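You operate a simulated robot arm through the tools that you are given. There is no shell and no other tool. Be economical: measure what you need, move in short steps, check, and stop when the job is done.

You are at the controls of a simulated robot arm. One attempt, no reset.

JOB
Plug the charger in and top up the battery in it till the lamp turns green.
Fine: switch the socket off before you plug in, and off again at the end.

The check looks at the end state, three seconds after you hand in, the way a careful person would. Anything else that was tipped, shoved, dropped, spilled or broken makes it a failure.

ROBOT AND FRAMES
A 7-joint arm with a two-finger parallel gripper, fixed in place. Base frame: the origin is at the foot of the arm, x ahead of it, y to its left, z up. Units: mm, rad, N and s.
With the tool pointing down near the work surface it reaches from about 460 to 920 mm from the base axis. Its first joint turns from -2.007 to 2.007 rad. Payload 3.91 kg.
The TCP is the grasp point between the finger pads, 30 mm short of the fingertips. In the tool frame z runs along the fingers and y along their closing line. The gripper opens to 110 mm. The fingers are 20 mm wide and 10 mm thick; the gripper's body (48 by 112 mm) begins 55 mm behind the TCP.
Orientation is that of the tool frame in the base frame, as a unit quaternion [w, x, y, z]. With the fingers straight down and closing along the base's y, the tool's x points along the base's -x, its y along +y and its z along -z.

CONTROLS
- The arm moves only by the tool arm_command. Its arguments are lists of equal length, an entry for each row: "delta_pos": the shift along the base's x, y, z in cm, a list of three; "delta_rot": the turn, a rotation vector about the base's x, y, z in degrees, a list of three. In form: {"delta_pos": [[dx, dy, dz], ...], "delta_rot": [[wx, wy, wz], ...]}. A call has 1 to 20 rows; each row is the pose to reach, as a shift and turn from the pose commanded when the call began. "fingers" is the finger opening in cm, from 0 to 11, set as the call begins (left out, the last holds). A row lasts 0.2 s, in which the tool goes at most 50 mm and 0.15 rad; a call with a longer step from one row to the next is refused whole, and so is a gripper value outside its range. A pose out of reach is approached as far as the arm can. The call stops where the force on the tool passes 90 N (or 10 N more than at its start, if that is more) or the arm is blocked; 0.2 s more then pass. The fingers move at their own pace (about 153 mm/s each) and stop on an object; they squeeze with about 41 N. The grip force told is the motor's: it shows also when the fingers shut on nothing. Time passes only in rows, and 0.2 s behind the last, so rows that repeat a pose let the fingers close. It gives the time, the measured TCP pose, the force on the tool (base axes), the opening and the grip force at its end, in the units of the frame above (readings bear some noise).
- Cameras (640 x 400 px; columns grow to the right, rows downward): "scene" is fixed at [218.6, 498.3, 1601.5]; the picture's right is [-0.54, -0.84, 0.00], its down [-0.66, 0.43, -0.61] and it looks along [0.51, -0.33, -0.79] (base axes); focal length 362 px, centre (320, 200). "wrist" rides on the gripper at [-36, 0, -57] in the tool frame; the picture's right is [0.00, -1.00, 0.00], its down [0.97, 0.00, -0.24] and it looks along [0.24, 0.00, 0.97] (tool axes); focal length 218 px, centre (320, 200). There is no depth. A picture from a camera that has moved, and an enlarged one, comes with that camera's place and axes in the base frame and with its lens.
- snapshot(camera): a new picture of that camera. The clock stands still meanwhile.
- slide_trunk(by): slides the trunk up (or, below 0, down) by that many mm; the arm rides with it, the base frame stays. It gives what a move gives, with no picture.
- close_up(camera, box): a new picture of the part [left, top, right, bottom] of that camera's present view, enlarged. The clock stands still meanwhile.
- sign_off(): hands the job in; it is judged then, once.

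Work in short steps. Places have to be worked out from the pictures, the camera data and where the tool is seen: move nearer, look again, correct. Check each grasp and each placing, and mend what went wrong. You have 120 turns and 76 pictures in all, those below and enlarged ones among them. Open the gripper and draw the arm clear of the work before you hand the job in, unless the task says otherwise; then end with one line.

The tools are called after "Request:" as name(argument=value, ...) on one line, values as JSON. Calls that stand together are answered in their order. arm_command: Moves the arm, as the interface text tells. Its arguments: {"type":"object","properties":{"delta_pos":{"type":"array"},"delta_rot":{"type":"array"},"fingers":{"type":"number"}},"required":["delta_pos","delta_rot"]} The other tools are called the same way: slide_trunk (by) slides the trunk up or down; snapshot (camera) takes a picture; close_up (camera, box) takes an enlarged picture of a part of a camera's view; sign_off () hands the job in.

At the start:

```text
clock: 0.0
eef_pos: [523.0, 413.9, 1245.6]
orientation: [0.0, 0.0, 1.0, -0.001]
contact_force: [-0.4, -0.4, 0.0]
finger_gap: 110.1
finger_force: 0.0
trunk travel left (down, up): [-800.0, 190.0]
```

scene: 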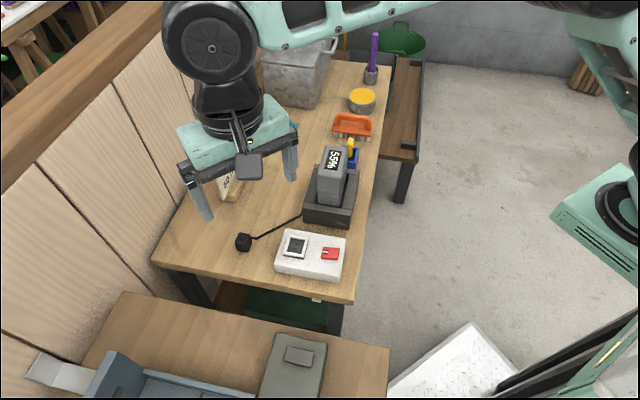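
wrist: 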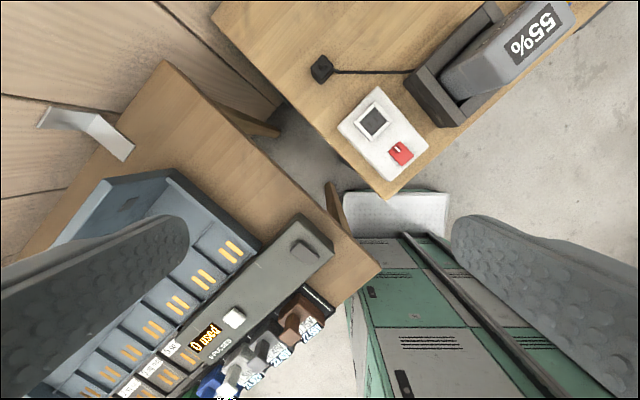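

The scene shows a charger with a battery at 55%, a black plug on a cord, and a white socket box with a red switch. I'll enlarge these parts.

Request:
close_up(camera="scene", box=[220, 130, 380, 290])

Request:
close_up(camera="wrist", box=[290, 0, 590, 200])

```text
2.50 times, centred on (300, 210) of scene
camera zoom: at [218.6, 498.3, 1601.5], right [-0.54, -0.84, 0.0], down [-0.66, 0.43, -0.61], along [0.51, -0.33, -0.79], focal length 904 px, centre (370, 175)
```

zoom: 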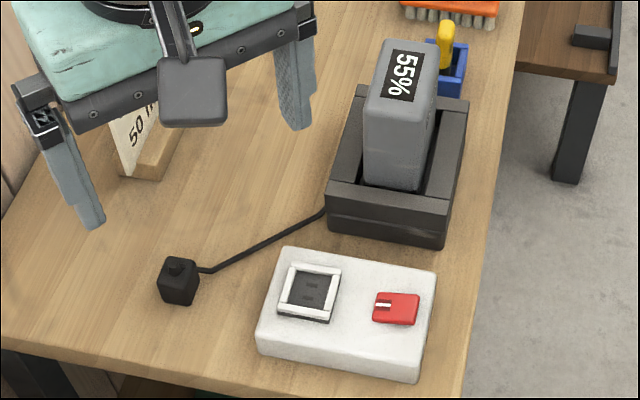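

```text
2.00 times, centred on (440, 100) of wrist
camera zoom: at [559.0, 413.8, 1302.1], right [0.0, -1.0, 0.0], down [-0.97, 0.0, 0.24], along [-0.24, 0.0, -0.97], focal length 436 px, centre (80, 400)
```

zoom: 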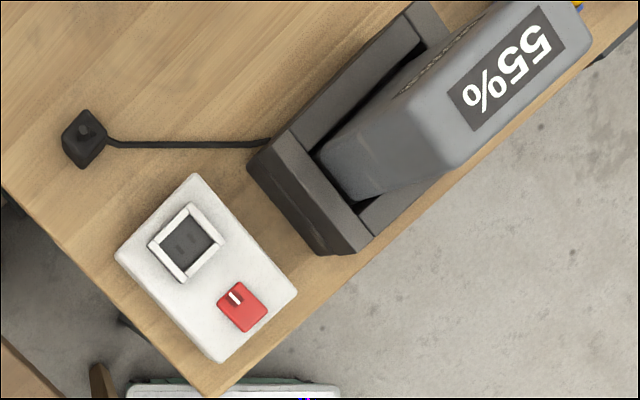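

The plug looks to be near (694, 411), the socket near (603, 316), the switch near (546, 260) and the charger near (680, 170). I'll move above the plug and socket area at a safe height and look again.

Request:
arm_command(delta_pos=[[3, -2, -3], [6, -4, -6], [9, -6, -9], [12, -8, -12], [14, -9.4, -14], [14, -9.4, -14]], delta_rot=[[0, 0, 0], [0, 0, 0], [0, 0, 0], [0, 0, 0], [0, 0, 0], [0, 0, 0]])

Request:
snapshot(camera="wrist")

Request:
snapshot(camera="scene")

```text
clock: 1.4
eef_pos: [661.7, 320.7, 1105.4]
orientation: [0.0, 0.0, 1.0, 0.0]
contact_force: [-0.8, 0.0, -0.5]
finger_gap: 110.1
finger_force: 0.0
trunk travel left (down, up): [-800.0, 190.0]
```

```text
71 pictures are left
camera wrist: at [698.3, 320.7, 1161.1], right [0.0, -1.0, 0.0], down [-0.97, 0.0, 0.24], along [-0.24, 0.0, -0.97], focal length 218 px, centre (320, 200)
```

wrist: 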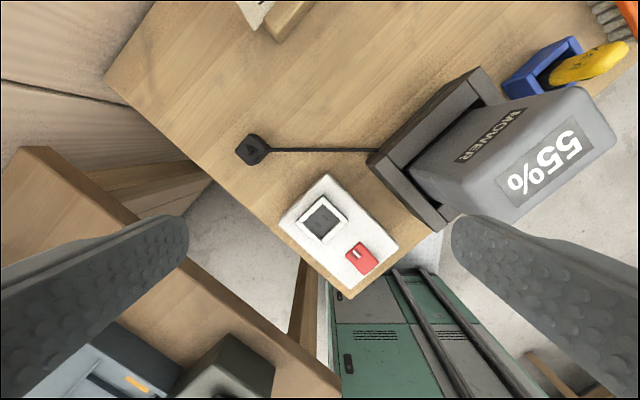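

```text
70 pictures are left
```

scene: 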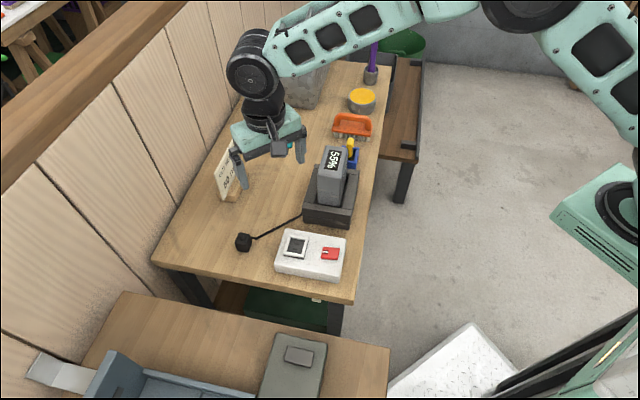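

The plug triangulates to about (695, 411, 865). I'll enlarge the plug and socket, and the card.

Request:
close_up(camera="wrist", box=[220, 120, 420, 300])

Request:
close_up(camera="scene", box=[205, 130, 265, 210])

Request:
close_up(camera="scene", box=[220, 190, 370, 290])

Request:
close_up(camera="wrist", box=[360, 60, 620, 240])

```text
2.22 times, centred on (320, 210) of wrist
camera zoom: at [698.3, 320.7, 1161.1], right [0.0, -1.0, 0.0], down [-0.97, 0.0, 0.24], along [-0.24, 0.0, -0.97], focal length 485 px, centre (320, 178)
```

zoom: 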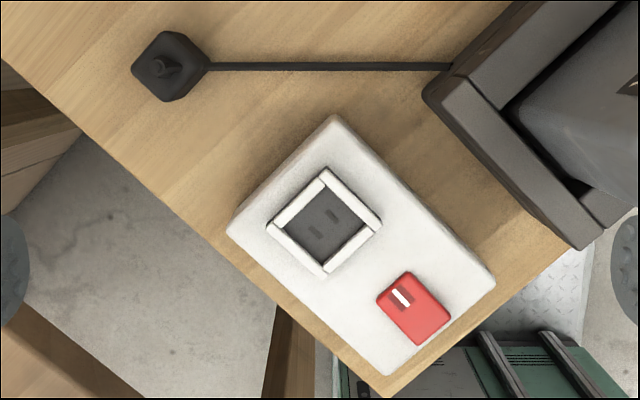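

```text
5.00 times, centred on (235, 170) of scene
camera zoom: at [218.6, 498.3, 1601.5], right [-0.54, -0.84, 0.0], down [-0.66, 0.43, -0.61], along [0.51, -0.33, -0.79], focal length 1808 px, centre (745, 350)
```

zoom: 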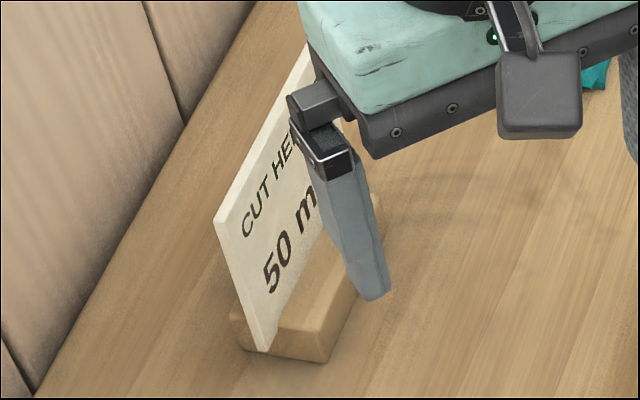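

```text
4.00 times, centred on (295, 240) of scene
camera zoom: at [218.6, 498.3, 1601.5], right [-0.54, -0.84, 0.0], down [-0.66, 0.43, -0.61], along [0.51, -0.33, -0.79], focal length 1447 px, centre (420, 40)
```

zoom: 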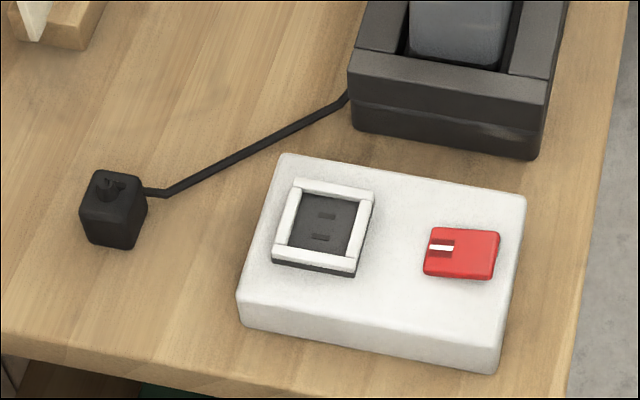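

```text
2.22 times, centred on (490, 150) of wrist
camera zoom: at [698.3, 320.7, 1161.1], right [0.0, -1.0, 0.0], down [-0.97, 0.0, 0.24], along [-0.24, 0.0, -0.97], focal length 485 px, centre (-58, 311)
```

zoom: 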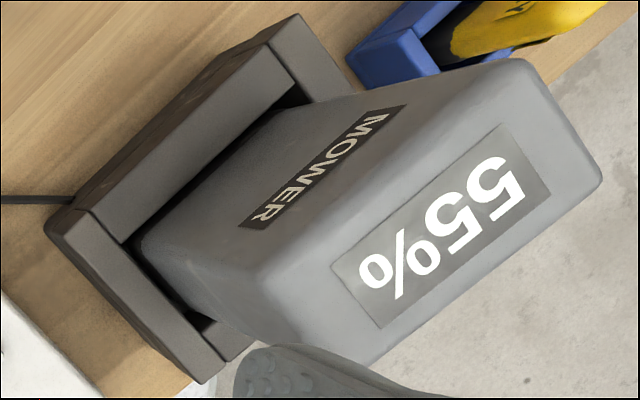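

The box and its socket sit at about 45° in the base frame. Now I'll look closely at the plug from directly above it.

Request:
arm_command(delta_pos=[[1, 2.5, -3], [2, 5, -6], [3, 7.5, -9], [3.8, 9, -12.5], [3.8, 9, -12.5]], delta_rot=[[0, 0, 0], [0, 0, 0], [0, 0, 0], [0, 0, 0], [0, 0, 0]])

Request:
close_up(camera="wrist", box=[240, 130, 400, 230])

Request:
snapshot(camera="wrist")

```text
clock: 2.6
eef_pos: [703.0, 408.9, 979.4]
orientation: [-0.001, 0.0, 1.0, 0.0]
contact_force: [0.6, 0.0, 0.0]
finger_gap: 110.1
finger_force: 0.1
trunk travel left (down, up): [-800.0, 190.0]
```

```text
4.00 times, centred on (320, 180) of wrist
camera zoom: at [738.4, 408.9, 1035.0], right [0.0, -1.0, 0.0], down [-0.97, 0.0, 0.24], along [-0.24, 0.0, -0.97], focal length 873 px, centre (320, 280)
```

zoom: 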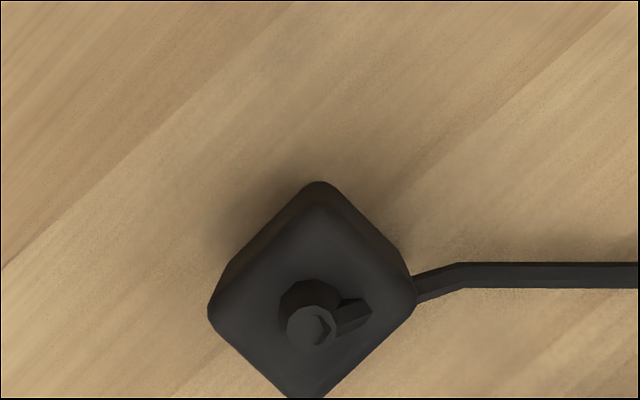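

```text
64 pictures are left
camera wrist: at [738.4, 408.9, 1035.0], right [0.0, -1.0, 0.0], down [-0.97, 0.0, 0.24], along [-0.24, 0.0, -0.97], focal length 218 px, centre (320, 200)
```

wrist: 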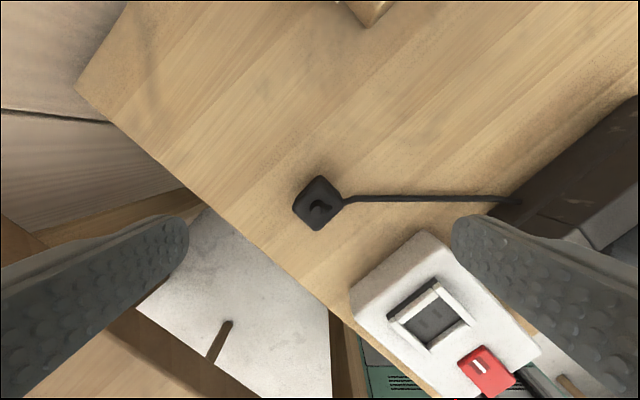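

The plug is a block with a knob on top and a cord leaving one corner. I'll check its sides in the scene camera to find the prongs.

Request:
close_up(camera="scene", box=[215, 215, 275, 265])

Request:
close_up(camera="scene", box=[275, 225, 355, 285])

```text
8.00 times, centred on (245, 240) of scene
camera zoom: at [218.6, 498.3, 1601.5], right [-0.54, -0.84, 0.0], down [-0.66, 0.43, -0.61], along [0.51, -0.33, -0.79], focal length 2893 px, centre (920, -120)
```

zoom: 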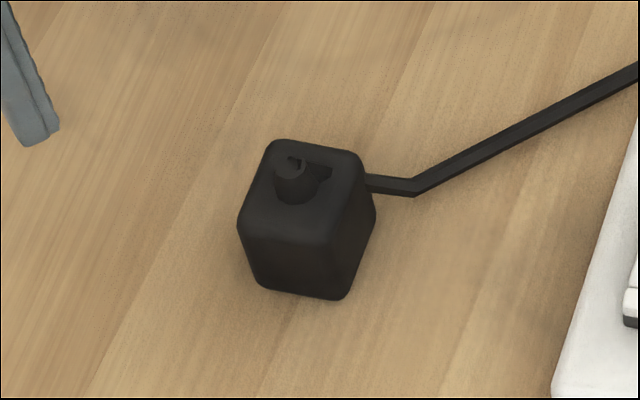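

```text
6.67 times, centred on (315, 255) of scene
camera zoom: at [218.6, 498.3, 1601.5], right [-0.54, -0.84, 0.0], down [-0.66, 0.43, -0.61], along [0.51, -0.33, -0.79], focal length 2411 px, centre (353, -167)
```

zoom: 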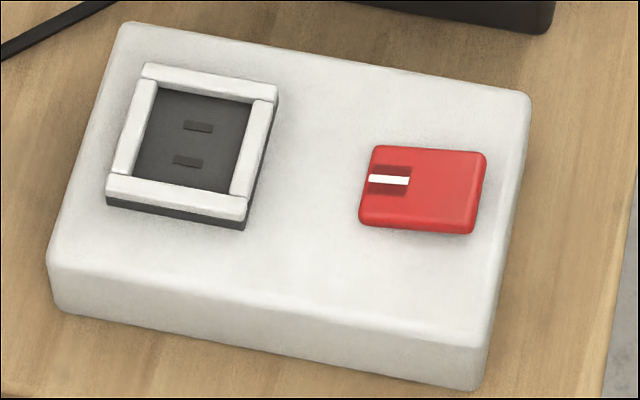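

The plug sits flat and its block form matches the square recess. The switch's unmarked end looks raised, so it may be ON. I'll yaw -45° to line up with the box and look closely from above the switch.

Request:
arm_command(delta_pos=[[-2, -2, 1], [-4.5, -4.2, 1], [-7, -6.4, 1], [-9.5, -8.8, 0], [-12, -11.2, 0], [-14, -13.2, -1], [-15.7, -14.7, -2], [-15.7, -14.7, -2]], delta_rot=[[0, 0, -7], [0, 0, -14], [0, 0, -21], [0, 0, -28], [0, 0, -35], [0, 0, -42], [0, 0, -45], [0, 0, -45]])

Request:
snapshot(camera="wrist")

Request:
close_up(camera="wrist", box=[220, 100, 420, 250])

```text
clock: 4.4
eef_pos: [546.0, 264.1, 960.8]
orientation: [0.0, 0.382, 0.924, 0.0]
contact_force: [0.3, -0.4, -0.5]
finger_gap: 110.2
finger_force: 0.0
trunk travel left (down, up): [-800.0, 190.0]
```

```text
61 pictures are left
camera wrist: at [570.9, 238.6, 1016.7], right [-0.71, -0.71, 0.0], down [-0.69, 0.69, 0.24], along [-0.17, 0.17, -0.97], focal length 218 px, centre (320, 200)
```

wrist: 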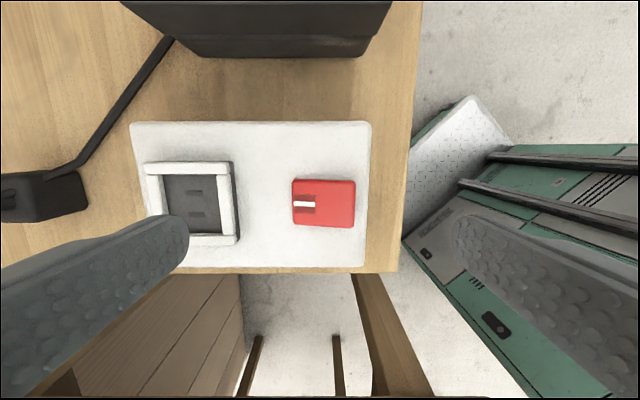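

```text
2.67 times, centred on (320, 175) of wrist
camera zoom: at [570.9, 238.6, 1016.7], right [-0.71, -0.71, 0.0], down [-0.69, 0.69, 0.24], along [-0.17, 0.17, -0.97], focal length 582 px, centre (320, 267)
```

zoom: 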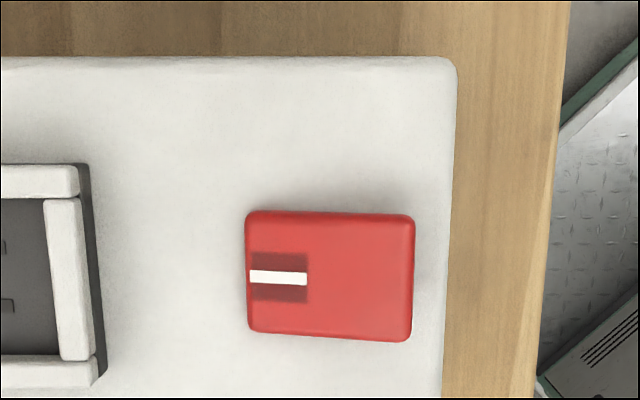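

The unmarked end (right in the picture) is about 4 mm nearer the camera, so the marked (I) end is down and the switch is ON. I'll close the fingers and move above the raised end, near (534, 250).

Request:
arm_command(delta_pos=[[-0.6, -0.7, 0], [-1.2, -1.4, 0], [-1.2, -1.4, -1], [-1.2, -1.4, -2], [-1.2, -1.4, -3], [-1.2, -1.4, -3]], delta_rot=[[0, 0, 0], [0, 0, 0], [0, 0, 0], [0, 0, 0], [0, 0, 0], [0, 0, 0]], fingers=0)

Request:
close_up(camera="scene", box=[275, 225, 355, 285])

Request:
snapshot(camera="wrist")

```text
clock: 5.8
eef_pos: [533.4, 249.6, 930.1]
orientation: [0.0, 0.382, 0.924, 0.0]
contact_force: [0.1, -0.6, -0.3]
finger_gap: 0.2
finger_force: 37.5
trunk travel left (down, up): [-800.0, 190.0]
```

```text
6.67 times, centred on (315, 255) of scene
camera zoom: at [218.6, 498.3, 1601.5], right [-0.54, -0.84, 0.0], down [-0.66, 0.43, -0.61], along [0.51, -0.33, -0.79], focal length 2411 px, centre (353, -167)
```

zoom: 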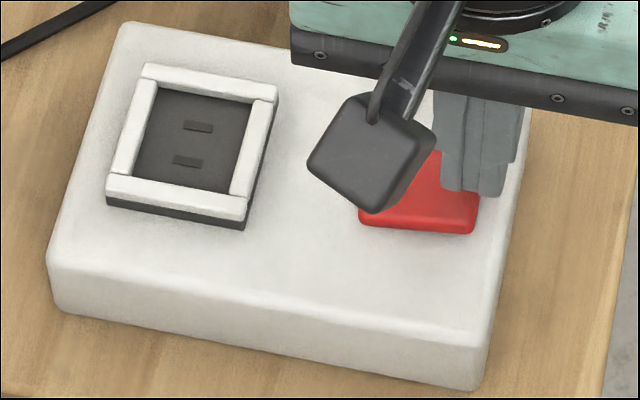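

```text
58 pictures are left
camera wrist: at [558.6, 224.3, 985.6], right [-0.71, -0.71, 0.0], down [-0.69, 0.69, 0.24], along [-0.17, 0.17, -0.97], focal length 218 px, centre (320, 200)
```

wrist: 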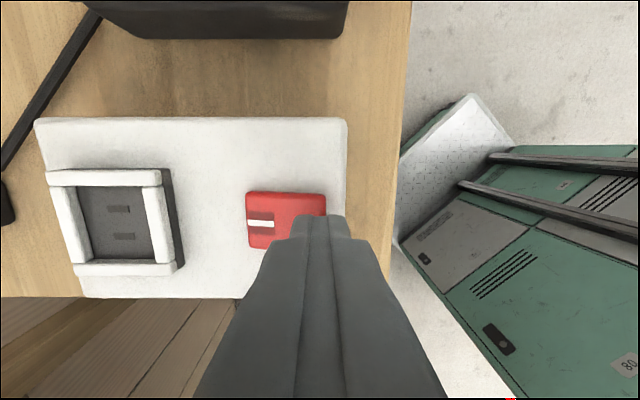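

The fingertips are over the raised end at about z = 900. I'll press down in 1–2 mm steps.

Request:
arm_command(delta_pos=[[0, 0, -0.3], [0, 0, -0.6], [0, 0, -0.8], [0, 0, -1.0], [0, 0, -1.1], [0, 0, -1.2], [0, 0, -1.3], [0, 0, -1.4], [0, 0, -1.5], [0, 0, -1.5]], delta_rot=[[0, 0, 0], [0, 0, 0], [0, 0, 0], [0, 0, 0], [0, 0, 0], [0, 0, 0], [0, 0, 0], [0, 0, 0], [0, 0, 0], [0, 0, 0]])

Request:
close_up(camera="wrist", box=[220, 150, 380, 250])

```text
clock: 8.0
eef_pos: [531.2, 248.7, 917.1]
orientation: [0.0, 0.383, 0.924, 0.001]
contact_force: [-1.9, -8.1, 20.6]
finger_gap: 0.0
finger_force: 37.8
trunk travel left (down, up): [-800.0, 190.0]
```

```text
4.00 times, centred on (300, 200) of wrist
camera zoom: at [557.4, 223.3, 973.1], right [-0.71, -0.71, 0.0], down [-0.69, 0.69, 0.24], along [-0.17, 0.17, -0.97], focal length 873 px, centre (400, 200)
```

zoom: 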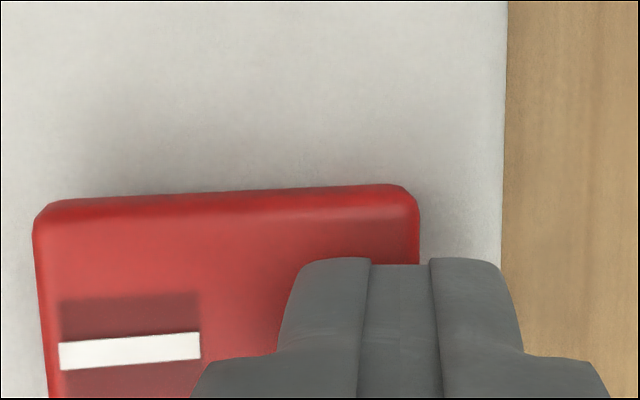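

The tips met about 20 N. I'll lift and check whether the rocker flipped.

Request:
arm_command(delta_pos=[[0, 0, 1.5], [0.5, 0.5, 3], [1.2, 1.4, 4.5], [1.2, 1.4, 4.5]], delta_rot=[[0, 0, 0], [0, 0, 0], [0, 0, 0], [0, 0, 0]], fingers=11)

Request:
close_up(camera="wrist", box=[220, 100, 420, 250])

Request:
close_up(camera="scene", box=[275, 225, 355, 285])

```text
clock: 9.0
eef_pos: [543.8, 262.0, 960.5]
orientation: [0.001, 0.381, 0.925, 0.0]
contact_force: [-0.6, -1.0, 1.2]
finger_gap: 110.0
finger_force: 0.0
trunk travel left (down, up): [-800.0, 190.0]
```

```text
2.67 times, centred on (320, 175) of wrist
camera zoom: at [569.5, 235.7, 1016.9], right [-0.71, -0.71, 0.0], down [-0.69, 0.69, 0.24], along [-0.17, 0.17, -0.97], focal length 582 px, centre (320, 267)
```

zoom: 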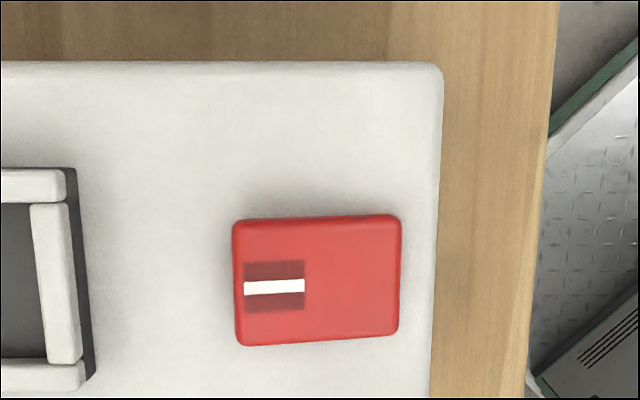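

```text
6.67 times, centred on (315, 255) of scene
camera zoom: at [218.6, 498.3, 1601.5], right [-0.54, -0.84, 0.0], down [-0.66, 0.43, -0.61], along [0.51, -0.33, -0.79], focal length 2411 px, centre (353, -167)
```

zoom: 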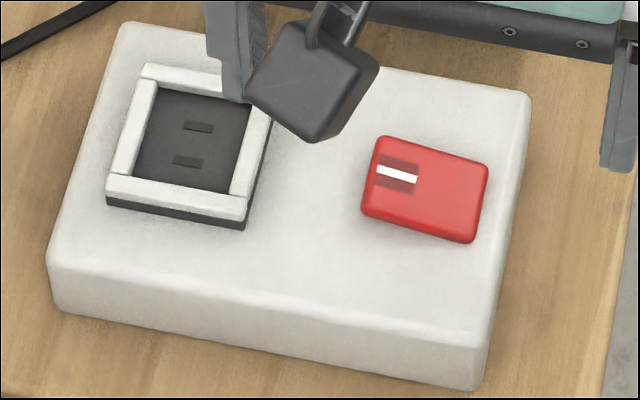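

The rocker flipped: the marked end is now up, so the socket is OFF, and the box hasn't moved. I'll go above the plug with this yaw and look to fine-tune the alignment.

Request:
arm_command(delta_pos=[[3, 3, 1], [6, 6, 1], [9, 9, 1], [12, 12, 0.5], [15, 14.9, 0], [15, 14.9, 0]], delta_rot=[[0, 0, 0], [0, 0, 0], [0, 0, 0], [0, 0, 0], [0, 0, 0], [0, 0, 0]])

Request:
close_up(camera="wrist", box=[240, 130, 400, 230])

```text
clock: 10.4
eef_pos: [691.5, 414.2, 958.3]
orientation: [0.0, 0.383, 0.924, 0.0]
contact_force: [-0.1, 0.3, 1.0]
finger_gap: 110.4
finger_force: 0.1
trunk travel left (down, up): [-800.0, 190.0]
```

```text
4.00 times, centred on (320, 180) of wrist
camera zoom: at [717.5, 387.9, 1014.4], right [-0.71, -0.71, 0.0], down [-0.69, 0.69, 0.24], along [-0.17, 0.17, -0.97], focal length 873 px, centre (320, 280)
```

zoom: 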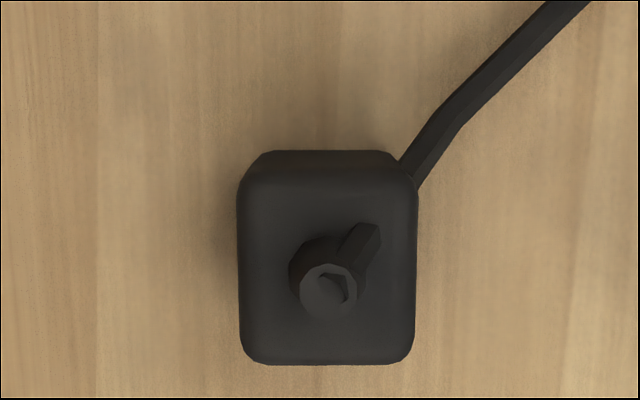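

The plug is about 29 mm square and lined up with the tool, centred near (693, 411), with its cord clear of both finger faces. I'll set a 70 mm opening and descend part way, letting the arm settle.

Request:
arm_command(delta_pos=[[-0.1, -0.1, -1.5], [-0.1, -0.1, -3], [-0.1, -0.1, -4], [-0.1, -0.1, -4], [-0.1, -0.1, -4]], delta_rot=[[0, 0, 0], [0, 0, 0], [0, 0, 0], [0, 0, 0], [0, 0, 0]], fingers=7)

Request:
snapshot(camera="wrist")

```text
clock: 11.6
eef_pos: [691.3, 413.0, 922.0]
orientation: [0.0, 0.382, 0.924, 0.001]
contact_force: [0.0, 0.6, -0.1]
finger_gap: 69.9
finger_force: 0.1
trunk travel left (down, up): [-800.0, 190.0]
```

```text
53 pictures are left
camera wrist: at [717.4, 387.0, 976.5], right [-0.71, -0.71, 0.0], down [-0.69, 0.69, 0.24], along [-0.17, 0.17, -0.97], focal length 218 px, centre (320, 200)
```

wrist: 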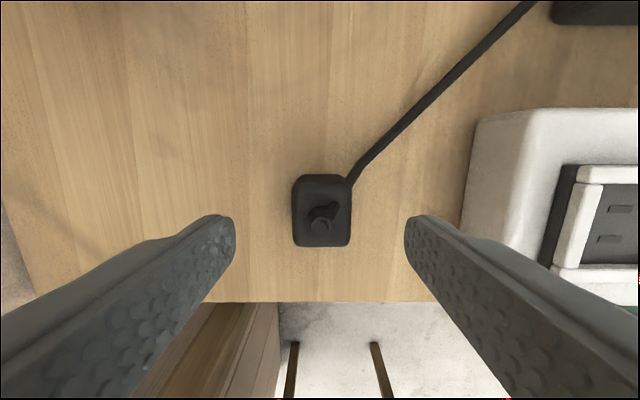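

The fingers straddle the plug evenly, with about 2 mm of offset along their width to correct. I'll descend to TCP z of about 885 and then close.

Request:
arm_command(delta_pos=[[0.15, -0.2, -1], [0.15, -0.2, -2], [0.15, -0.2, -3], [0.15, -0.2, -3.7], [0.15, -0.2, -3.7]], delta_rot=[[0, 0, 0], [0, 0, 0], [0, 0, 0], [0, 0, 0], [0, 0, 0]])

Request:
arm_command(delta_pos=[[0, 0, 0], [0, 0, 0], [0, 0, 0]], delta_rot=[[0, 0, 0], [0, 0, 0], [0, 0, 0]], fingers=0)

Request:
snapshot(camera="wrist")

```text
clock: 12.8
eef_pos: [693.5, 410.0, 884.0]
orientation: [0.0, 0.383, 0.924, 0.0]
contact_force: [0.1, 0.6, -0.1]
finger_gap: 70.3
finger_force: 0.0
trunk travel left (down, up): [-800.0, 190.0]
```

```text
clock: 13.6
eef_pos: [693.4, 411.5, 883.8]
orientation: [0.001, 0.383, 0.924, 0.0]
contact_force: [1.1, 0.6, 0.6]
finger_gap: 29.0
finger_force: 41.9
trunk travel left (down, up): [-800.0, 190.0]
```

```text
52 pictures are left
camera wrist: at [719.3, 384.9, 940.3], right [-0.71, -0.71, 0.0], down [-0.69, 0.69, 0.24], along [-0.17, 0.17, -0.97], focal length 218 px, centre (320, 200)
```

wrist: 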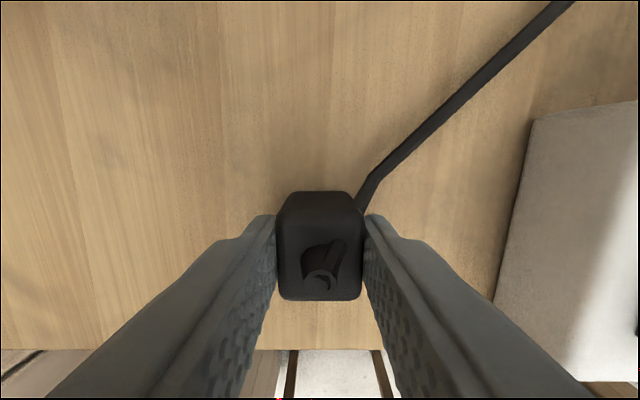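

The plug is held (29.0 mm, 42 N). I'll lift it 70 mm, carry it above the socket near (602, 318), and check both views.

Request:
arm_command(delta_pos=[[0, 0, 1.5], [0, 0, 3], [0, 0, 5], [-1, -1, 7], [-3, -3, 7], [-5, -5, 7], [-7, -7, 7], [-8.6, -8.6, 7], [-9.2, -9.2, 7], [-9.2, -9.2, 7]], delta_rot=[[0, 0, 0], [0, 0, 0], [0, 0, 0], [0, 0, 0], [0, 0, 0], [0, 0, 0], [0, 0, 0], [0, 0, 0], [0, 0, 0], [0, 0, 0]])

Request:
snapshot(camera="wrist")

Request:
close_up(camera="scene", box=[240, 180, 370, 285])

```text
clock: 15.8
eef_pos: [603.3, 315.7, 953.5]
orientation: [0.0, 0.384, 0.923, 0.0]
contact_force: [-0.5, 0.2, -1.4]
finger_gap: 28.9
finger_force: 41.3
trunk travel left (down, up): [-800.0, 190.0]
```

```text
51 pictures are left
camera wrist: at [628.4, 290.9, 1010.8], right [-0.71, -0.71, 0.0], down [-0.69, 0.69, 0.24], along [-0.17, 0.17, -0.97], focal length 218 px, centre (320, 200)
```

wrist: 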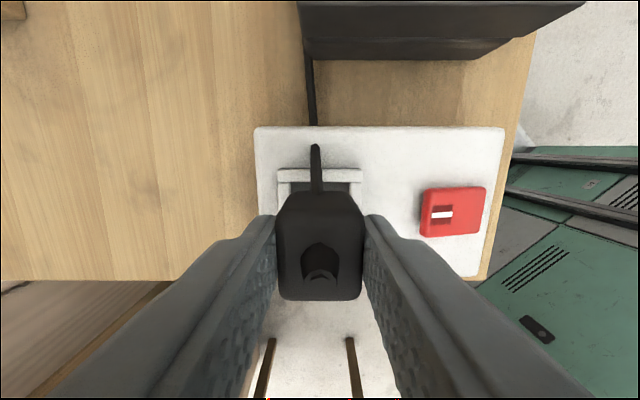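

```text
3.81 times, centred on (305, 232) of scene
camera zoom: at [218.6, 498.3, 1601.5], right [-0.54, -0.84, 0.0], down [-0.66, 0.43, -0.61], along [0.51, -0.33, -0.79], focal length 1378 px, centre (377, 76)
```

zoom: 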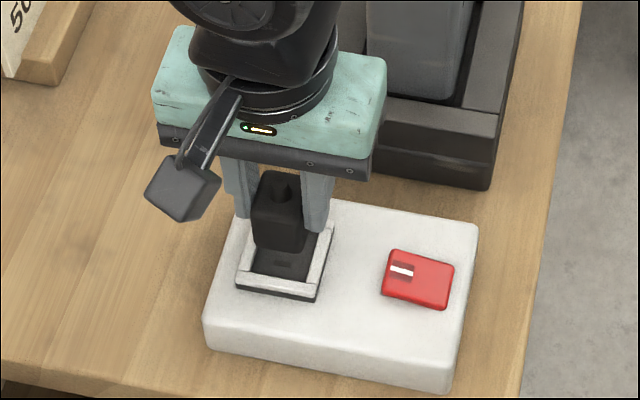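

The plug is centred over the frame in both directions to within about 1 mm. I'll lower it to just above the frame and recheck.

Request:
arm_command(delta_pos=[[0, 0, -0.6], [0, 0, -1.2], [0, 0, -1.6], [0, 0, -1.6], [0, 0, -1.6]], delta_rot=[[0, 0, 0], [0, 0, 0], [0, 0, 0], [0, 0, 0], [0, 0, 0]])

Request:
close_up(camera="wrist", box=[220, 120, 420, 320])

Request:
close_up(camera="scene", box=[275, 215, 335, 275])

```text
clock: 17.0
eef_pos: [602.3, 318.5, 938.3]
orientation: [0.0, 0.382, 0.924, 0.0]
contact_force: [-0.1, -0.6, -0.3]
finger_gap: 28.6
finger_force: 40.5
trunk travel left (down, up): [-800.0, 190.0]
```

```text
2.00 times, centred on (320, 220) of wrist
camera zoom: at [628.0, 291.6, 994.5], right [-0.71, -0.71, 0.0], down [-0.69, 0.69, 0.24], along [-0.17, 0.17, -0.97], focal length 436 px, centre (320, 160)
```

zoom: 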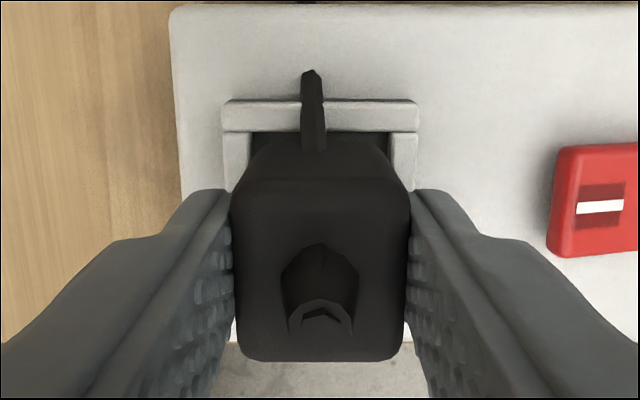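

```text
6.67 times, centred on (305, 245) of scene
camera zoom: at [218.6, 498.3, 1601.5], right [-0.54, -0.84, 0.0], down [-0.66, 0.43, -0.61], along [0.51, -0.33, -0.79], focal length 2411 px, centre (420, -100)
```

zoom: 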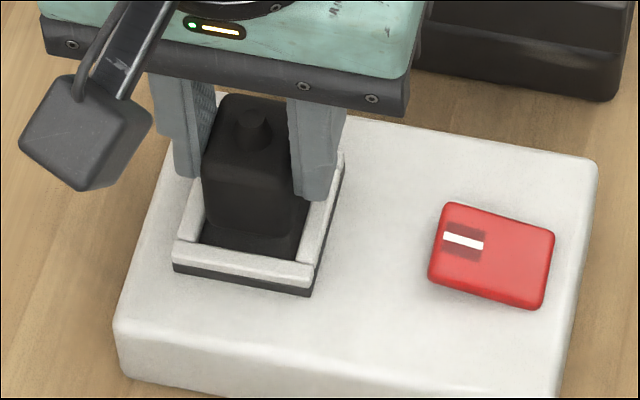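

It lines up well within the recess's 3 mm clearance. I'll lower gently until it makes contact.

Request:
arm_command(delta_pos=[[0.05, -0.05, -0.2], [0.05, -0.05, -0.4], [0.05, -0.05, -0.6], [0.05, -0.05, -0.8], [0.05, -0.05, -0.9], [0.05, -0.05, -1.0], [0.05, -0.05, -1.1], [0.05, -0.05, -1.1]], delta_rot=[[0, 0, 0], [0, 0, 0], [0, 0, 0], [0, 0, 0], [0, 0, 0], [0, 0, 0], [0, 0, 0], [0, 0, 0]])

Request:
close_up(camera="scene", box=[275, 215, 335, 275])

```text
clock: 18.8
eef_pos: [603.1, 318.1, 930.0]
orientation: [0.0, 0.382, 0.924, 0.002]
contact_force: [-9.7, -5.3, 39.8]
finger_gap: 29.1
finger_force: 41.2
trunk travel left (down, up): [-800.0, 190.0]
```

```text
6.67 times, centred on (305, 245) of scene
camera zoom: at [218.6, 498.3, 1601.5], right [-0.54, -0.84, 0.0], down [-0.66, 0.43, -0.61], along [0.51, -0.33, -0.79], focal length 2411 px, centre (420, -100)
```

zoom: 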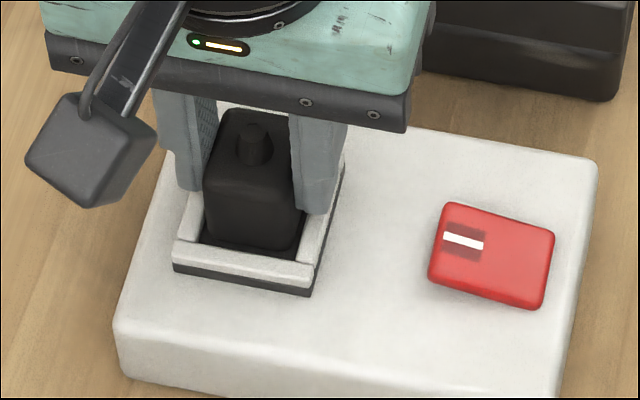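

It meets 40 N at TCP z = 930. I can't tell yet whether it is on the recess floor or on the rim, so I'll look with the wrist camera.

Request:
close_up(camera="wrist", box=[240, 120, 400, 240])

Request:
close_up(camera="scene", box=[288, 225, 318, 255])

```text
3.33 times, centred on (320, 180) of wrist
camera zoom: at [627.7, 291.4, 986.0], right [-0.71, -0.71, 0.0], down [-0.69, 0.68, 0.24], along [-0.17, 0.17, -0.97], focal length 728 px, centre (320, 267)
```

zoom: 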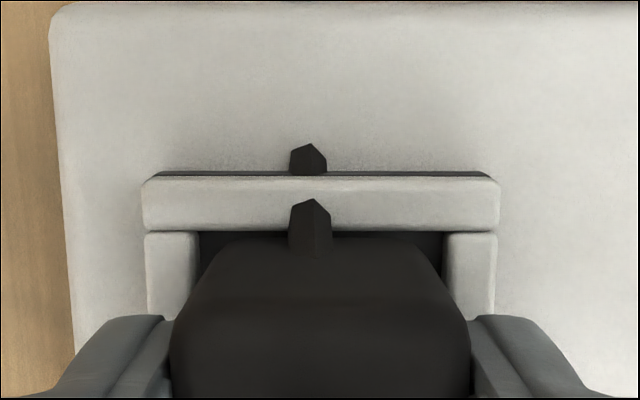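

```text
13.33 times, centred on (303, 240) of scene
camera zoom: at [218.6, 498.3, 1601.5], right [-0.54, -0.84, 0.0], down [-0.66, 0.43, -0.61], along [0.51, -0.33, -0.79], focal length 4822 px, centre (547, -333)
```

zoom: 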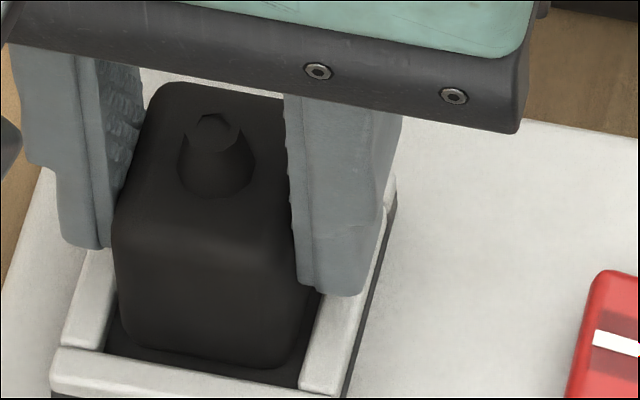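

The visible gap in front of the plug suggests it may be catching the back rim. I'll lift 5 mm, shift about 1.4 mm toward the front (-x, +y), and lower again.

Request:
arm_command(delta_pos=[[0, 0, 0.4], [0, 0, 0.8], [-0.1, 0.1, 0.8], [-0.1, 0.1, 0.8], [-0.1, 0.1, 0.5], [-0.1, 0.1, 0.3], [-0.1, 0.1, 0.15], [-0.1, 0.1, 0], [-0.1, 0.1, -0.15], [-0.1, 0.1, -0.3], [-0.1, 0.1, -0.3]], delta_rot=[[0, 0, 0], [0, 0, 0], [0, 0, 0], [0, 0, 0], [0, 0, 0], [0, 0, 0], [0, 0, 0], [0, 0, 0], [0, 0, 0], [0, 0, 0], [0, 0, 0]])

Request:
close_up(camera="scene", box=[288, 225, 318, 255])

```text
clock: 21.2
eef_pos: [601.7, 318.1, 928.6]
orientation: [0.002, 0.383, 0.924, 0.003]
contact_force: [0.6, -5.9, 57.6]
finger_gap: 29.0
finger_force: 40.9
trunk travel left (down, up): [-800.0, 190.0]
```

```text
13.33 times, centred on (303, 240) of scene
camera zoom: at [218.6, 498.3, 1601.5], right [-0.54, -0.84, 0.0], down [-0.66, 0.43, -0.61], along [0.51, -0.33, -0.79], focal length 4822 px, centre (547, -333)
```

zoom: 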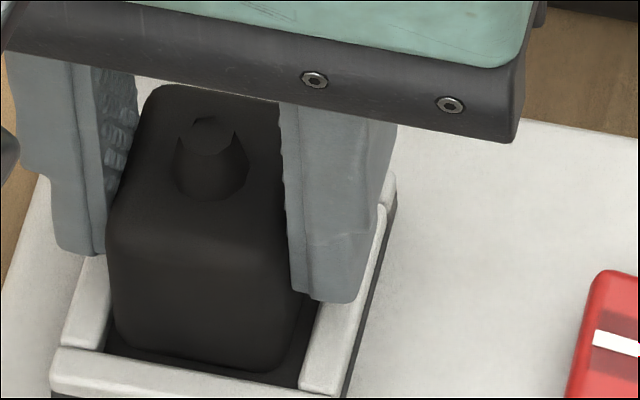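

It now pushes 58 N at z = 928.6. Insertion may need a firm push, so I'll press a little further in 1 mm steps and see whether it moves.

Request:
arm_command(delta_pos=[[0, 0, -0.1], [0, 0, -0.2], [0, 0, -0.3], [0, 0, -0.3]], delta_rot=[[0, 0, 0], [0, 0, 0], [0, 0, 0], [0, 0, 0]])

Request:
close_up(camera="wrist", box=[240, 120, 400, 240])

```text
clock: 22.2
eef_pos: [602.2, 318.4, 928.6]
orientation: [0.002, 0.382, 0.924, 0.005]
contact_force: [-2.0, -11.1, 78.4]
finger_gap: 28.6
finger_force: 41.2
trunk travel left (down, up): [-800.0, 190.0]
```

```text
3.33 times, centred on (320, 180) of wrist
camera zoom: at [627.3, 292.3, 984.3], right [-0.71, -0.71, -0.01], down [-0.69, 0.68, 0.24], along [-0.16, 0.18, -0.97], focal length 728 px, centre (320, 267)
```

zoom: 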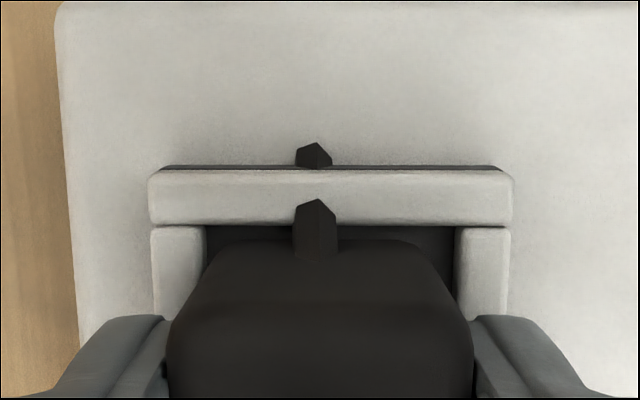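

Under 78 N it doesn't move, and the gaps suggest the plug sits about 1 mm below the rim. I'll relieve the load, release, and look at how it stands.

Request:
arm_command(delta_pos=[[0, 0, 0.3], [0, 0, 0.6], [0, 0, 0.7], [0, 0, 0.7]], delta_rot=[[0, 0, 0], [0, 0, 0], [0, 0, 0], [0, 0, 0]])

Request:
arm_command(delta_pos=[[0, 0, 0], [0, 0, 0], [0, 0, 0], [0, 0, 2], [0, 0, 4], [0, 0, 6], [0, 0, 6]], delta_rot=[[0, 0, 0], [0, 0, 0], [0, 0, 0], [0, 0, 0], [0, 0, 0], [0, 0, 0], [0, 0, 0]], fingers=6)

Request:
close_up(camera="wrist", box=[240, 120, 400, 240])

Request:
close_up(camera="scene", box=[283, 220, 323, 260])

```text
clock: 23.2
eef_pos: [602.0, 319.3, 928.6]
orientation: [0.001, 0.383, 0.924, 0.002]
contact_force: [4.5, 3.9, 31.0]
finger_gap: 28.7
finger_force: 40.8
trunk travel left (down, up): [-800.0, 190.0]
```

```text
clock: 24.8
eef_pos: [603.1, 317.9, 987.6]
orientation: [0.0, 0.383, 0.924, 0.0]
contact_force: [0.0, 0.2, 0.0]
finger_gap: 60.0
finger_force: 0.1
trunk travel left (down, up): [-800.0, 190.0]
```

```text
3.33 times, centred on (320, 180) of wrist
camera zoom: at [628.5, 292.9, 1043.4], right [-0.71, -0.71, 0.0], down [-0.69, 0.69, 0.24], along [-0.17, 0.17, -0.97], focal length 728 px, centre (320, 267)
```

zoom: 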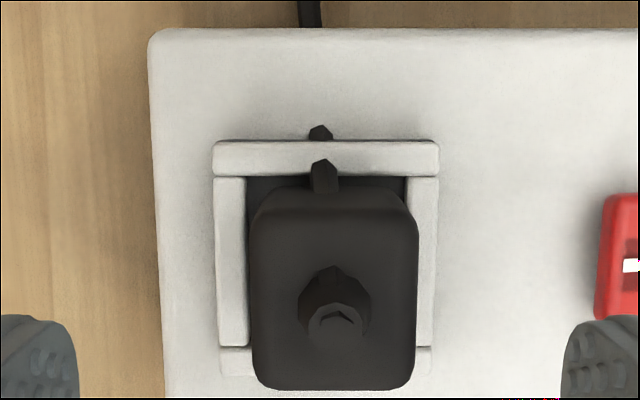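

```text
10.00 times, centred on (303, 240) of scene
camera zoom: at [218.6, 498.3, 1601.5], right [-0.54, -0.84, 0.0], down [-0.66, 0.43, -0.61], along [0.51, -0.33, -0.79], focal length 3617 px, centre (490, -200)
```

zoom: 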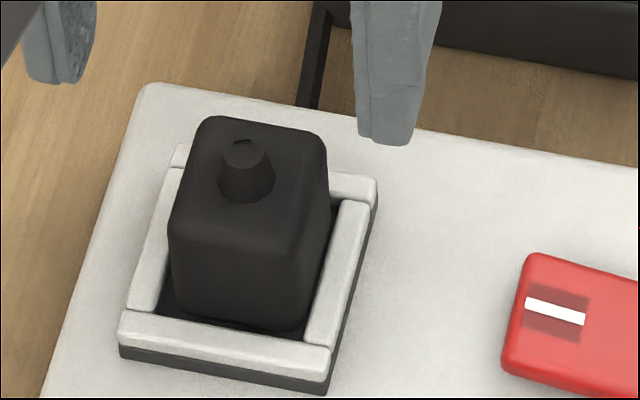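

The plug sits square inside the recess. I'll switch on by pressing the marked end near (557, 272.5) and then see whether charging starts.

Request:
arm_command(delta_pos=[[-2, -2, 0], [-4.55, -4.55, 0], [-4.55, -4.55, -2], [-4.55, -4.55, -4], [-4.55, -4.55, -5.5], [-4.55, -4.55, -5.5]], delta_rot=[[0, 0, 0], [0, 0, 0], [0, 0, 0], [0, 0, 0], [0, 0, 0], [0, 0, 0]], fingers=0)

Request:
snapshot(camera="wrist")

```text
clock: 26.2
eef_pos: [555.0, 270.7, 931.3]
orientation: [0.001, 0.383, 0.924, 0.0]
contact_force: [0.0, -0.6, 0.3]
finger_gap: 0.1
finger_force: 37.4
trunk travel left (down, up): [-800.0, 190.0]
```

```text
40 pictures are left
camera wrist: at [581.5, 245.1, 987.2], right [-0.71, -0.71, 0.0], down [-0.69, 0.69, 0.24], along [-0.17, 0.17, -0.97], focal length 218 px, centre (320, 200)
```

wrist: 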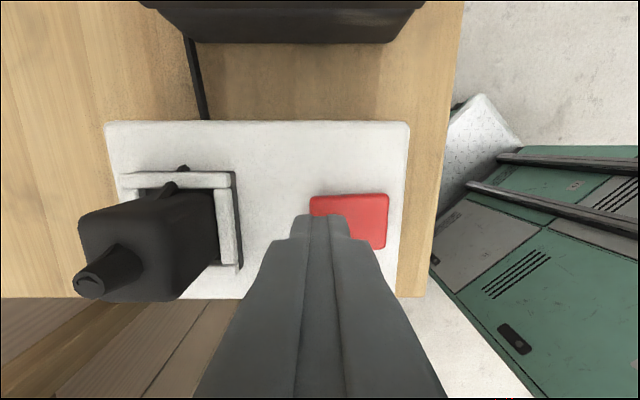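

The tips are over the marked end. I'll shift 2 mm outward and press.

Request:
arm_command(delta_pos=[[0.2, 0.2, -0.3], [0.2, 0.2, -0.6], [0.2, 0.2, -0.9], [0.2, 0.2, -1.1], [0.2, 0.2, -1.2], [0.2, 0.2, -1.3], [0.2, 0.2, -1.4], [0.2, 0.2, -1.5], [0.2, 0.2, -1.6]], delta_rot=[[0, 0, 0], [0, 0, 0], [0, 0, 0], [0, 0, 0], [0, 0, 0], [0, 0, 0], [0, 0, 0], [0, 0, 0], [0, 0, 0]])

Request:
arm_command(delta_pos=[[0, 0, 2], [0, 0, 5], [0, 0, 6], [0, 0, 6]], delta_rot=[[0, 0, 0], [0, 0, 0], [0, 0, 0], [0, 0, 0]])

Request:
close_up(camera="scene", box=[270, 135, 370, 285])

```text
clock: 28.2
eef_pos: [558.5, 272.5, 916.6]
orientation: [0.001, 0.383, 0.924, -0.001]
contact_force: [0.0, -0.6, -0.1]
finger_gap: 0.1
finger_force: 37.7
trunk travel left (down, up): [-800.0, 190.0]
```

```text
clock: 29.2
eef_pos: [558.4, 274.1, 977.9]
orientation: [0.0, 0.383, 0.924, -0.001]
contact_force: [0.6, -0.6, -0.1]
finger_gap: 0.0
finger_force: 37.8
trunk travel left (down, up): [-800.0, 190.0]
```

```text
2.67 times, centred on (320, 210) of scene
camera zoom: at [218.6, 498.3, 1601.5], right [-0.54, -0.84, 0.0], down [-0.66, 0.43, -0.61], along [0.51, -0.33, -0.79], focal length 964 px, centre (320, 173)
```

zoom: 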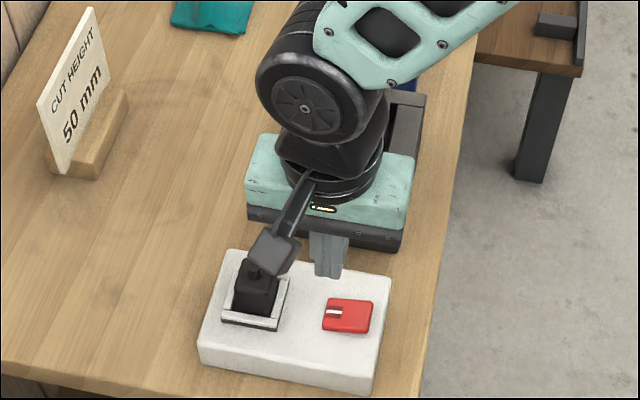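

The rocker looks flipped to ON. I'll back the arm off to expose the battery display and lamp.

Request:
arm_command(delta_pos=[[0, 1, 3], [1.5, 3, 6], [4, 6, 9], [7, 9, 11], [9, 11, 12], [9, 11, 12]], delta_rot=[[0, 0, 0], [0, 0, 0], [0, 0, 0], [0, 0, 0], [0, 0, 0], [0, 0, 0]])

Request:
close_up(camera="scene", box=[270, 135, 370, 285])

Request:
snapshot(camera="wrist")

```text
clock: 30.6
eef_pos: [646.7, 384.0, 1096.0]
orientation: [0.0, 0.383, 0.924, -0.001]
contact_force: [-1.4, 0.0, 1.1]
finger_gap: 0.0
finger_force: 37.8
trunk travel left (down, up): [-800.0, 190.0]
```

```text
2.67 times, centred on (320, 210) of scene
camera zoom: at [218.6, 498.3, 1601.5], right [-0.54, -0.84, 0.0], down [-0.66, 0.43, -0.61], along [0.51, -0.33, -0.79], focal length 964 px, centre (320, 173)
```

zoom: 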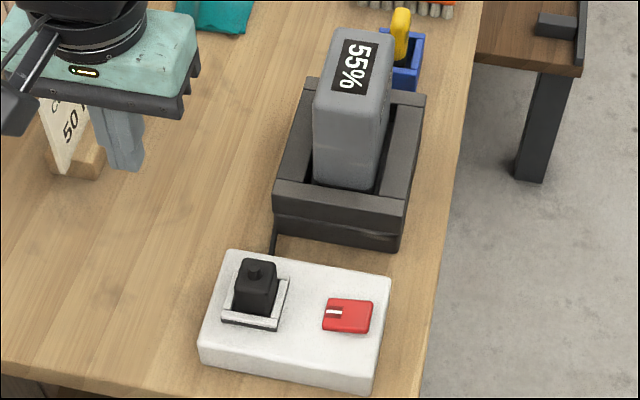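

```text
37 pictures are left
camera wrist: at [672.4, 358.9, 1152.4], right [-0.71, -0.71, 0.0], down [-0.69, 0.69, 0.24], along [-0.17, 0.17, -0.97], focal length 218 px, centre (320, 200)
```

wrist: 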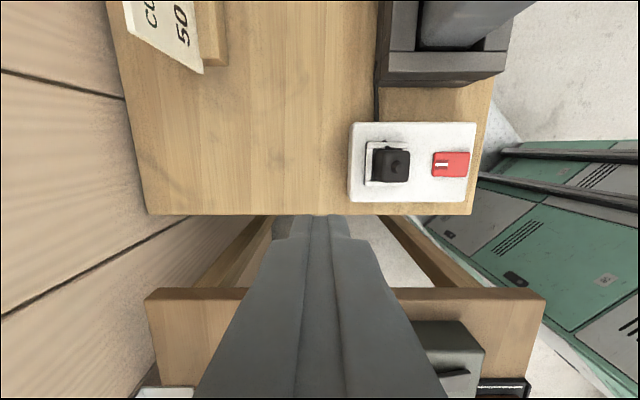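

Still 55%. I'll wait about 2 s where I am, then look closely at the charger and plug.

Request:
arm_command(delta_pos=[[0, 0, 0], [0, 0, 0], [0, 0, 0], [0, 0, 0], [0, 0, 0], [0, 0, 0], [0, 0, 0], [0, 0, 0], [0, 0, 0], [0, 0, 0]], delta_rot=[[0, 0, 0], [0, 0, 0], [0, 0, 0], [0, 0, 0], [0, 0, 0], [0, 0, 0], [0, 0, 0], [0, 0, 0], [0, 0, 0], [0, 0, 0]])

Request:
close_up(camera="scene", box=[295, 135, 365, 235])

Request:
close_up(camera="scene", box=[275, 225, 345, 275])

```text
clock: 32.8
eef_pos: [645.8, 384.6, 1095.7]
orientation: [0.0, 0.382, 0.924, 0.0]
contact_force: [0.0, -0.1, -1.0]
finger_gap: 0.2
finger_force: 37.9
trunk travel left (down, up): [-800.0, 190.0]
```

```text
4.00 times, centred on (330, 185) of scene
camera zoom: at [218.6, 498.3, 1601.5], right [-0.54, -0.84, 0.0], down [-0.66, 0.43, -0.61], along [0.51, -0.33, -0.79], focal length 1447 px, centre (280, 260)
```

zoom: 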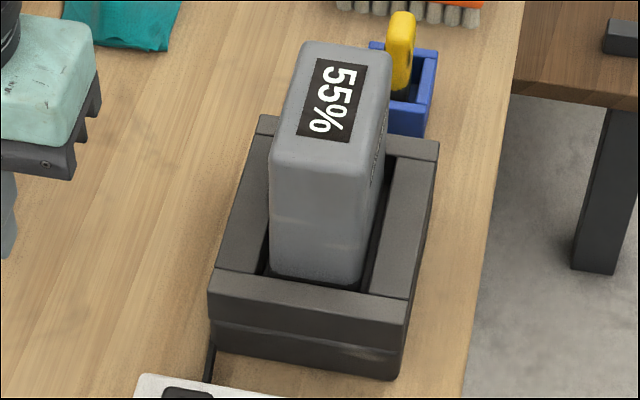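

```text
8.00 times, centred on (310, 250) of scene
camera zoom: at [218.6, 498.3, 1601.5], right [-0.54, -0.84, 0.0], down [-0.66, 0.43, -0.61], along [0.51, -0.33, -0.79], focal length 2893 px, centre (400, -200)
```

zoom: 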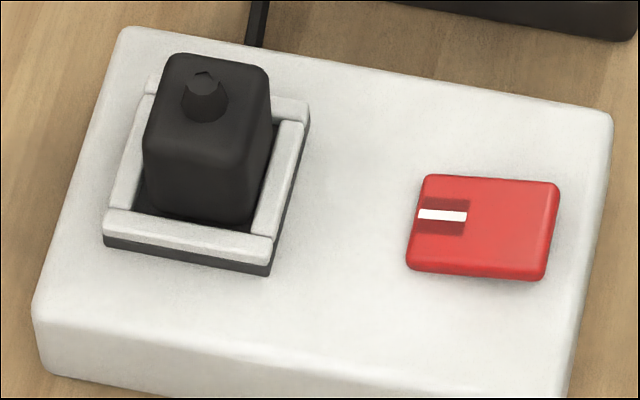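

There's no charging with the switch on, and the plug still shows a gap in front, so it probably stands on its prongs without being inserted. I'll switch off first, then lift the plug and look at its underside.

Request:
arm_command(delta_pos=[[-2, -4, -2], [-4, -7, -4], [-7, -10, -7], [-9.5, -12, -10], [-11.4, -13.4, -13], [-11.4, -13.4, -15], [-11.4, -13.4, -16.5], [-11.4, -13.4, -16.5]], delta_rot=[[0, 0, 0], [0, 0, 0], [0, 0, 0], [0, 0, 0], [0, 0, 0], [0, 0, 0], [0, 0, 0], [0, 0, 0]], fingers=0)

```text
refused: row 3 steps farther than a row can; nothing moved
```

I'll split that into smaller steps.

Request:
arm_command(delta_pos=[[-2, -3, -2], [-4, -6, -4], [-6, -9, -6], [-8.5, -11, -9], [-11, -13, -12], [-11.4, -13.4, -15], [-11.4, -13.4, -16.5], [-11.4, -13.4, -16.5]], delta_rot=[[0, 0, 0], [0, 0, 0], [0, 0, 0], [0, 0, 0], [0, 0, 0], [0, 0, 0], [0, 0, 0], [0, 0, 0]], fingers=0)

```text
clock: 34.6
eef_pos: [531.4, 252.6, 930.5]
orientation: [0.0, 0.383, 0.924, 0.0]
contact_force: [-0.6, 0.4, 0.2]
finger_gap: 0.1
finger_force: 37.1
trunk travel left (down, up): [-800.0, 190.0]
```

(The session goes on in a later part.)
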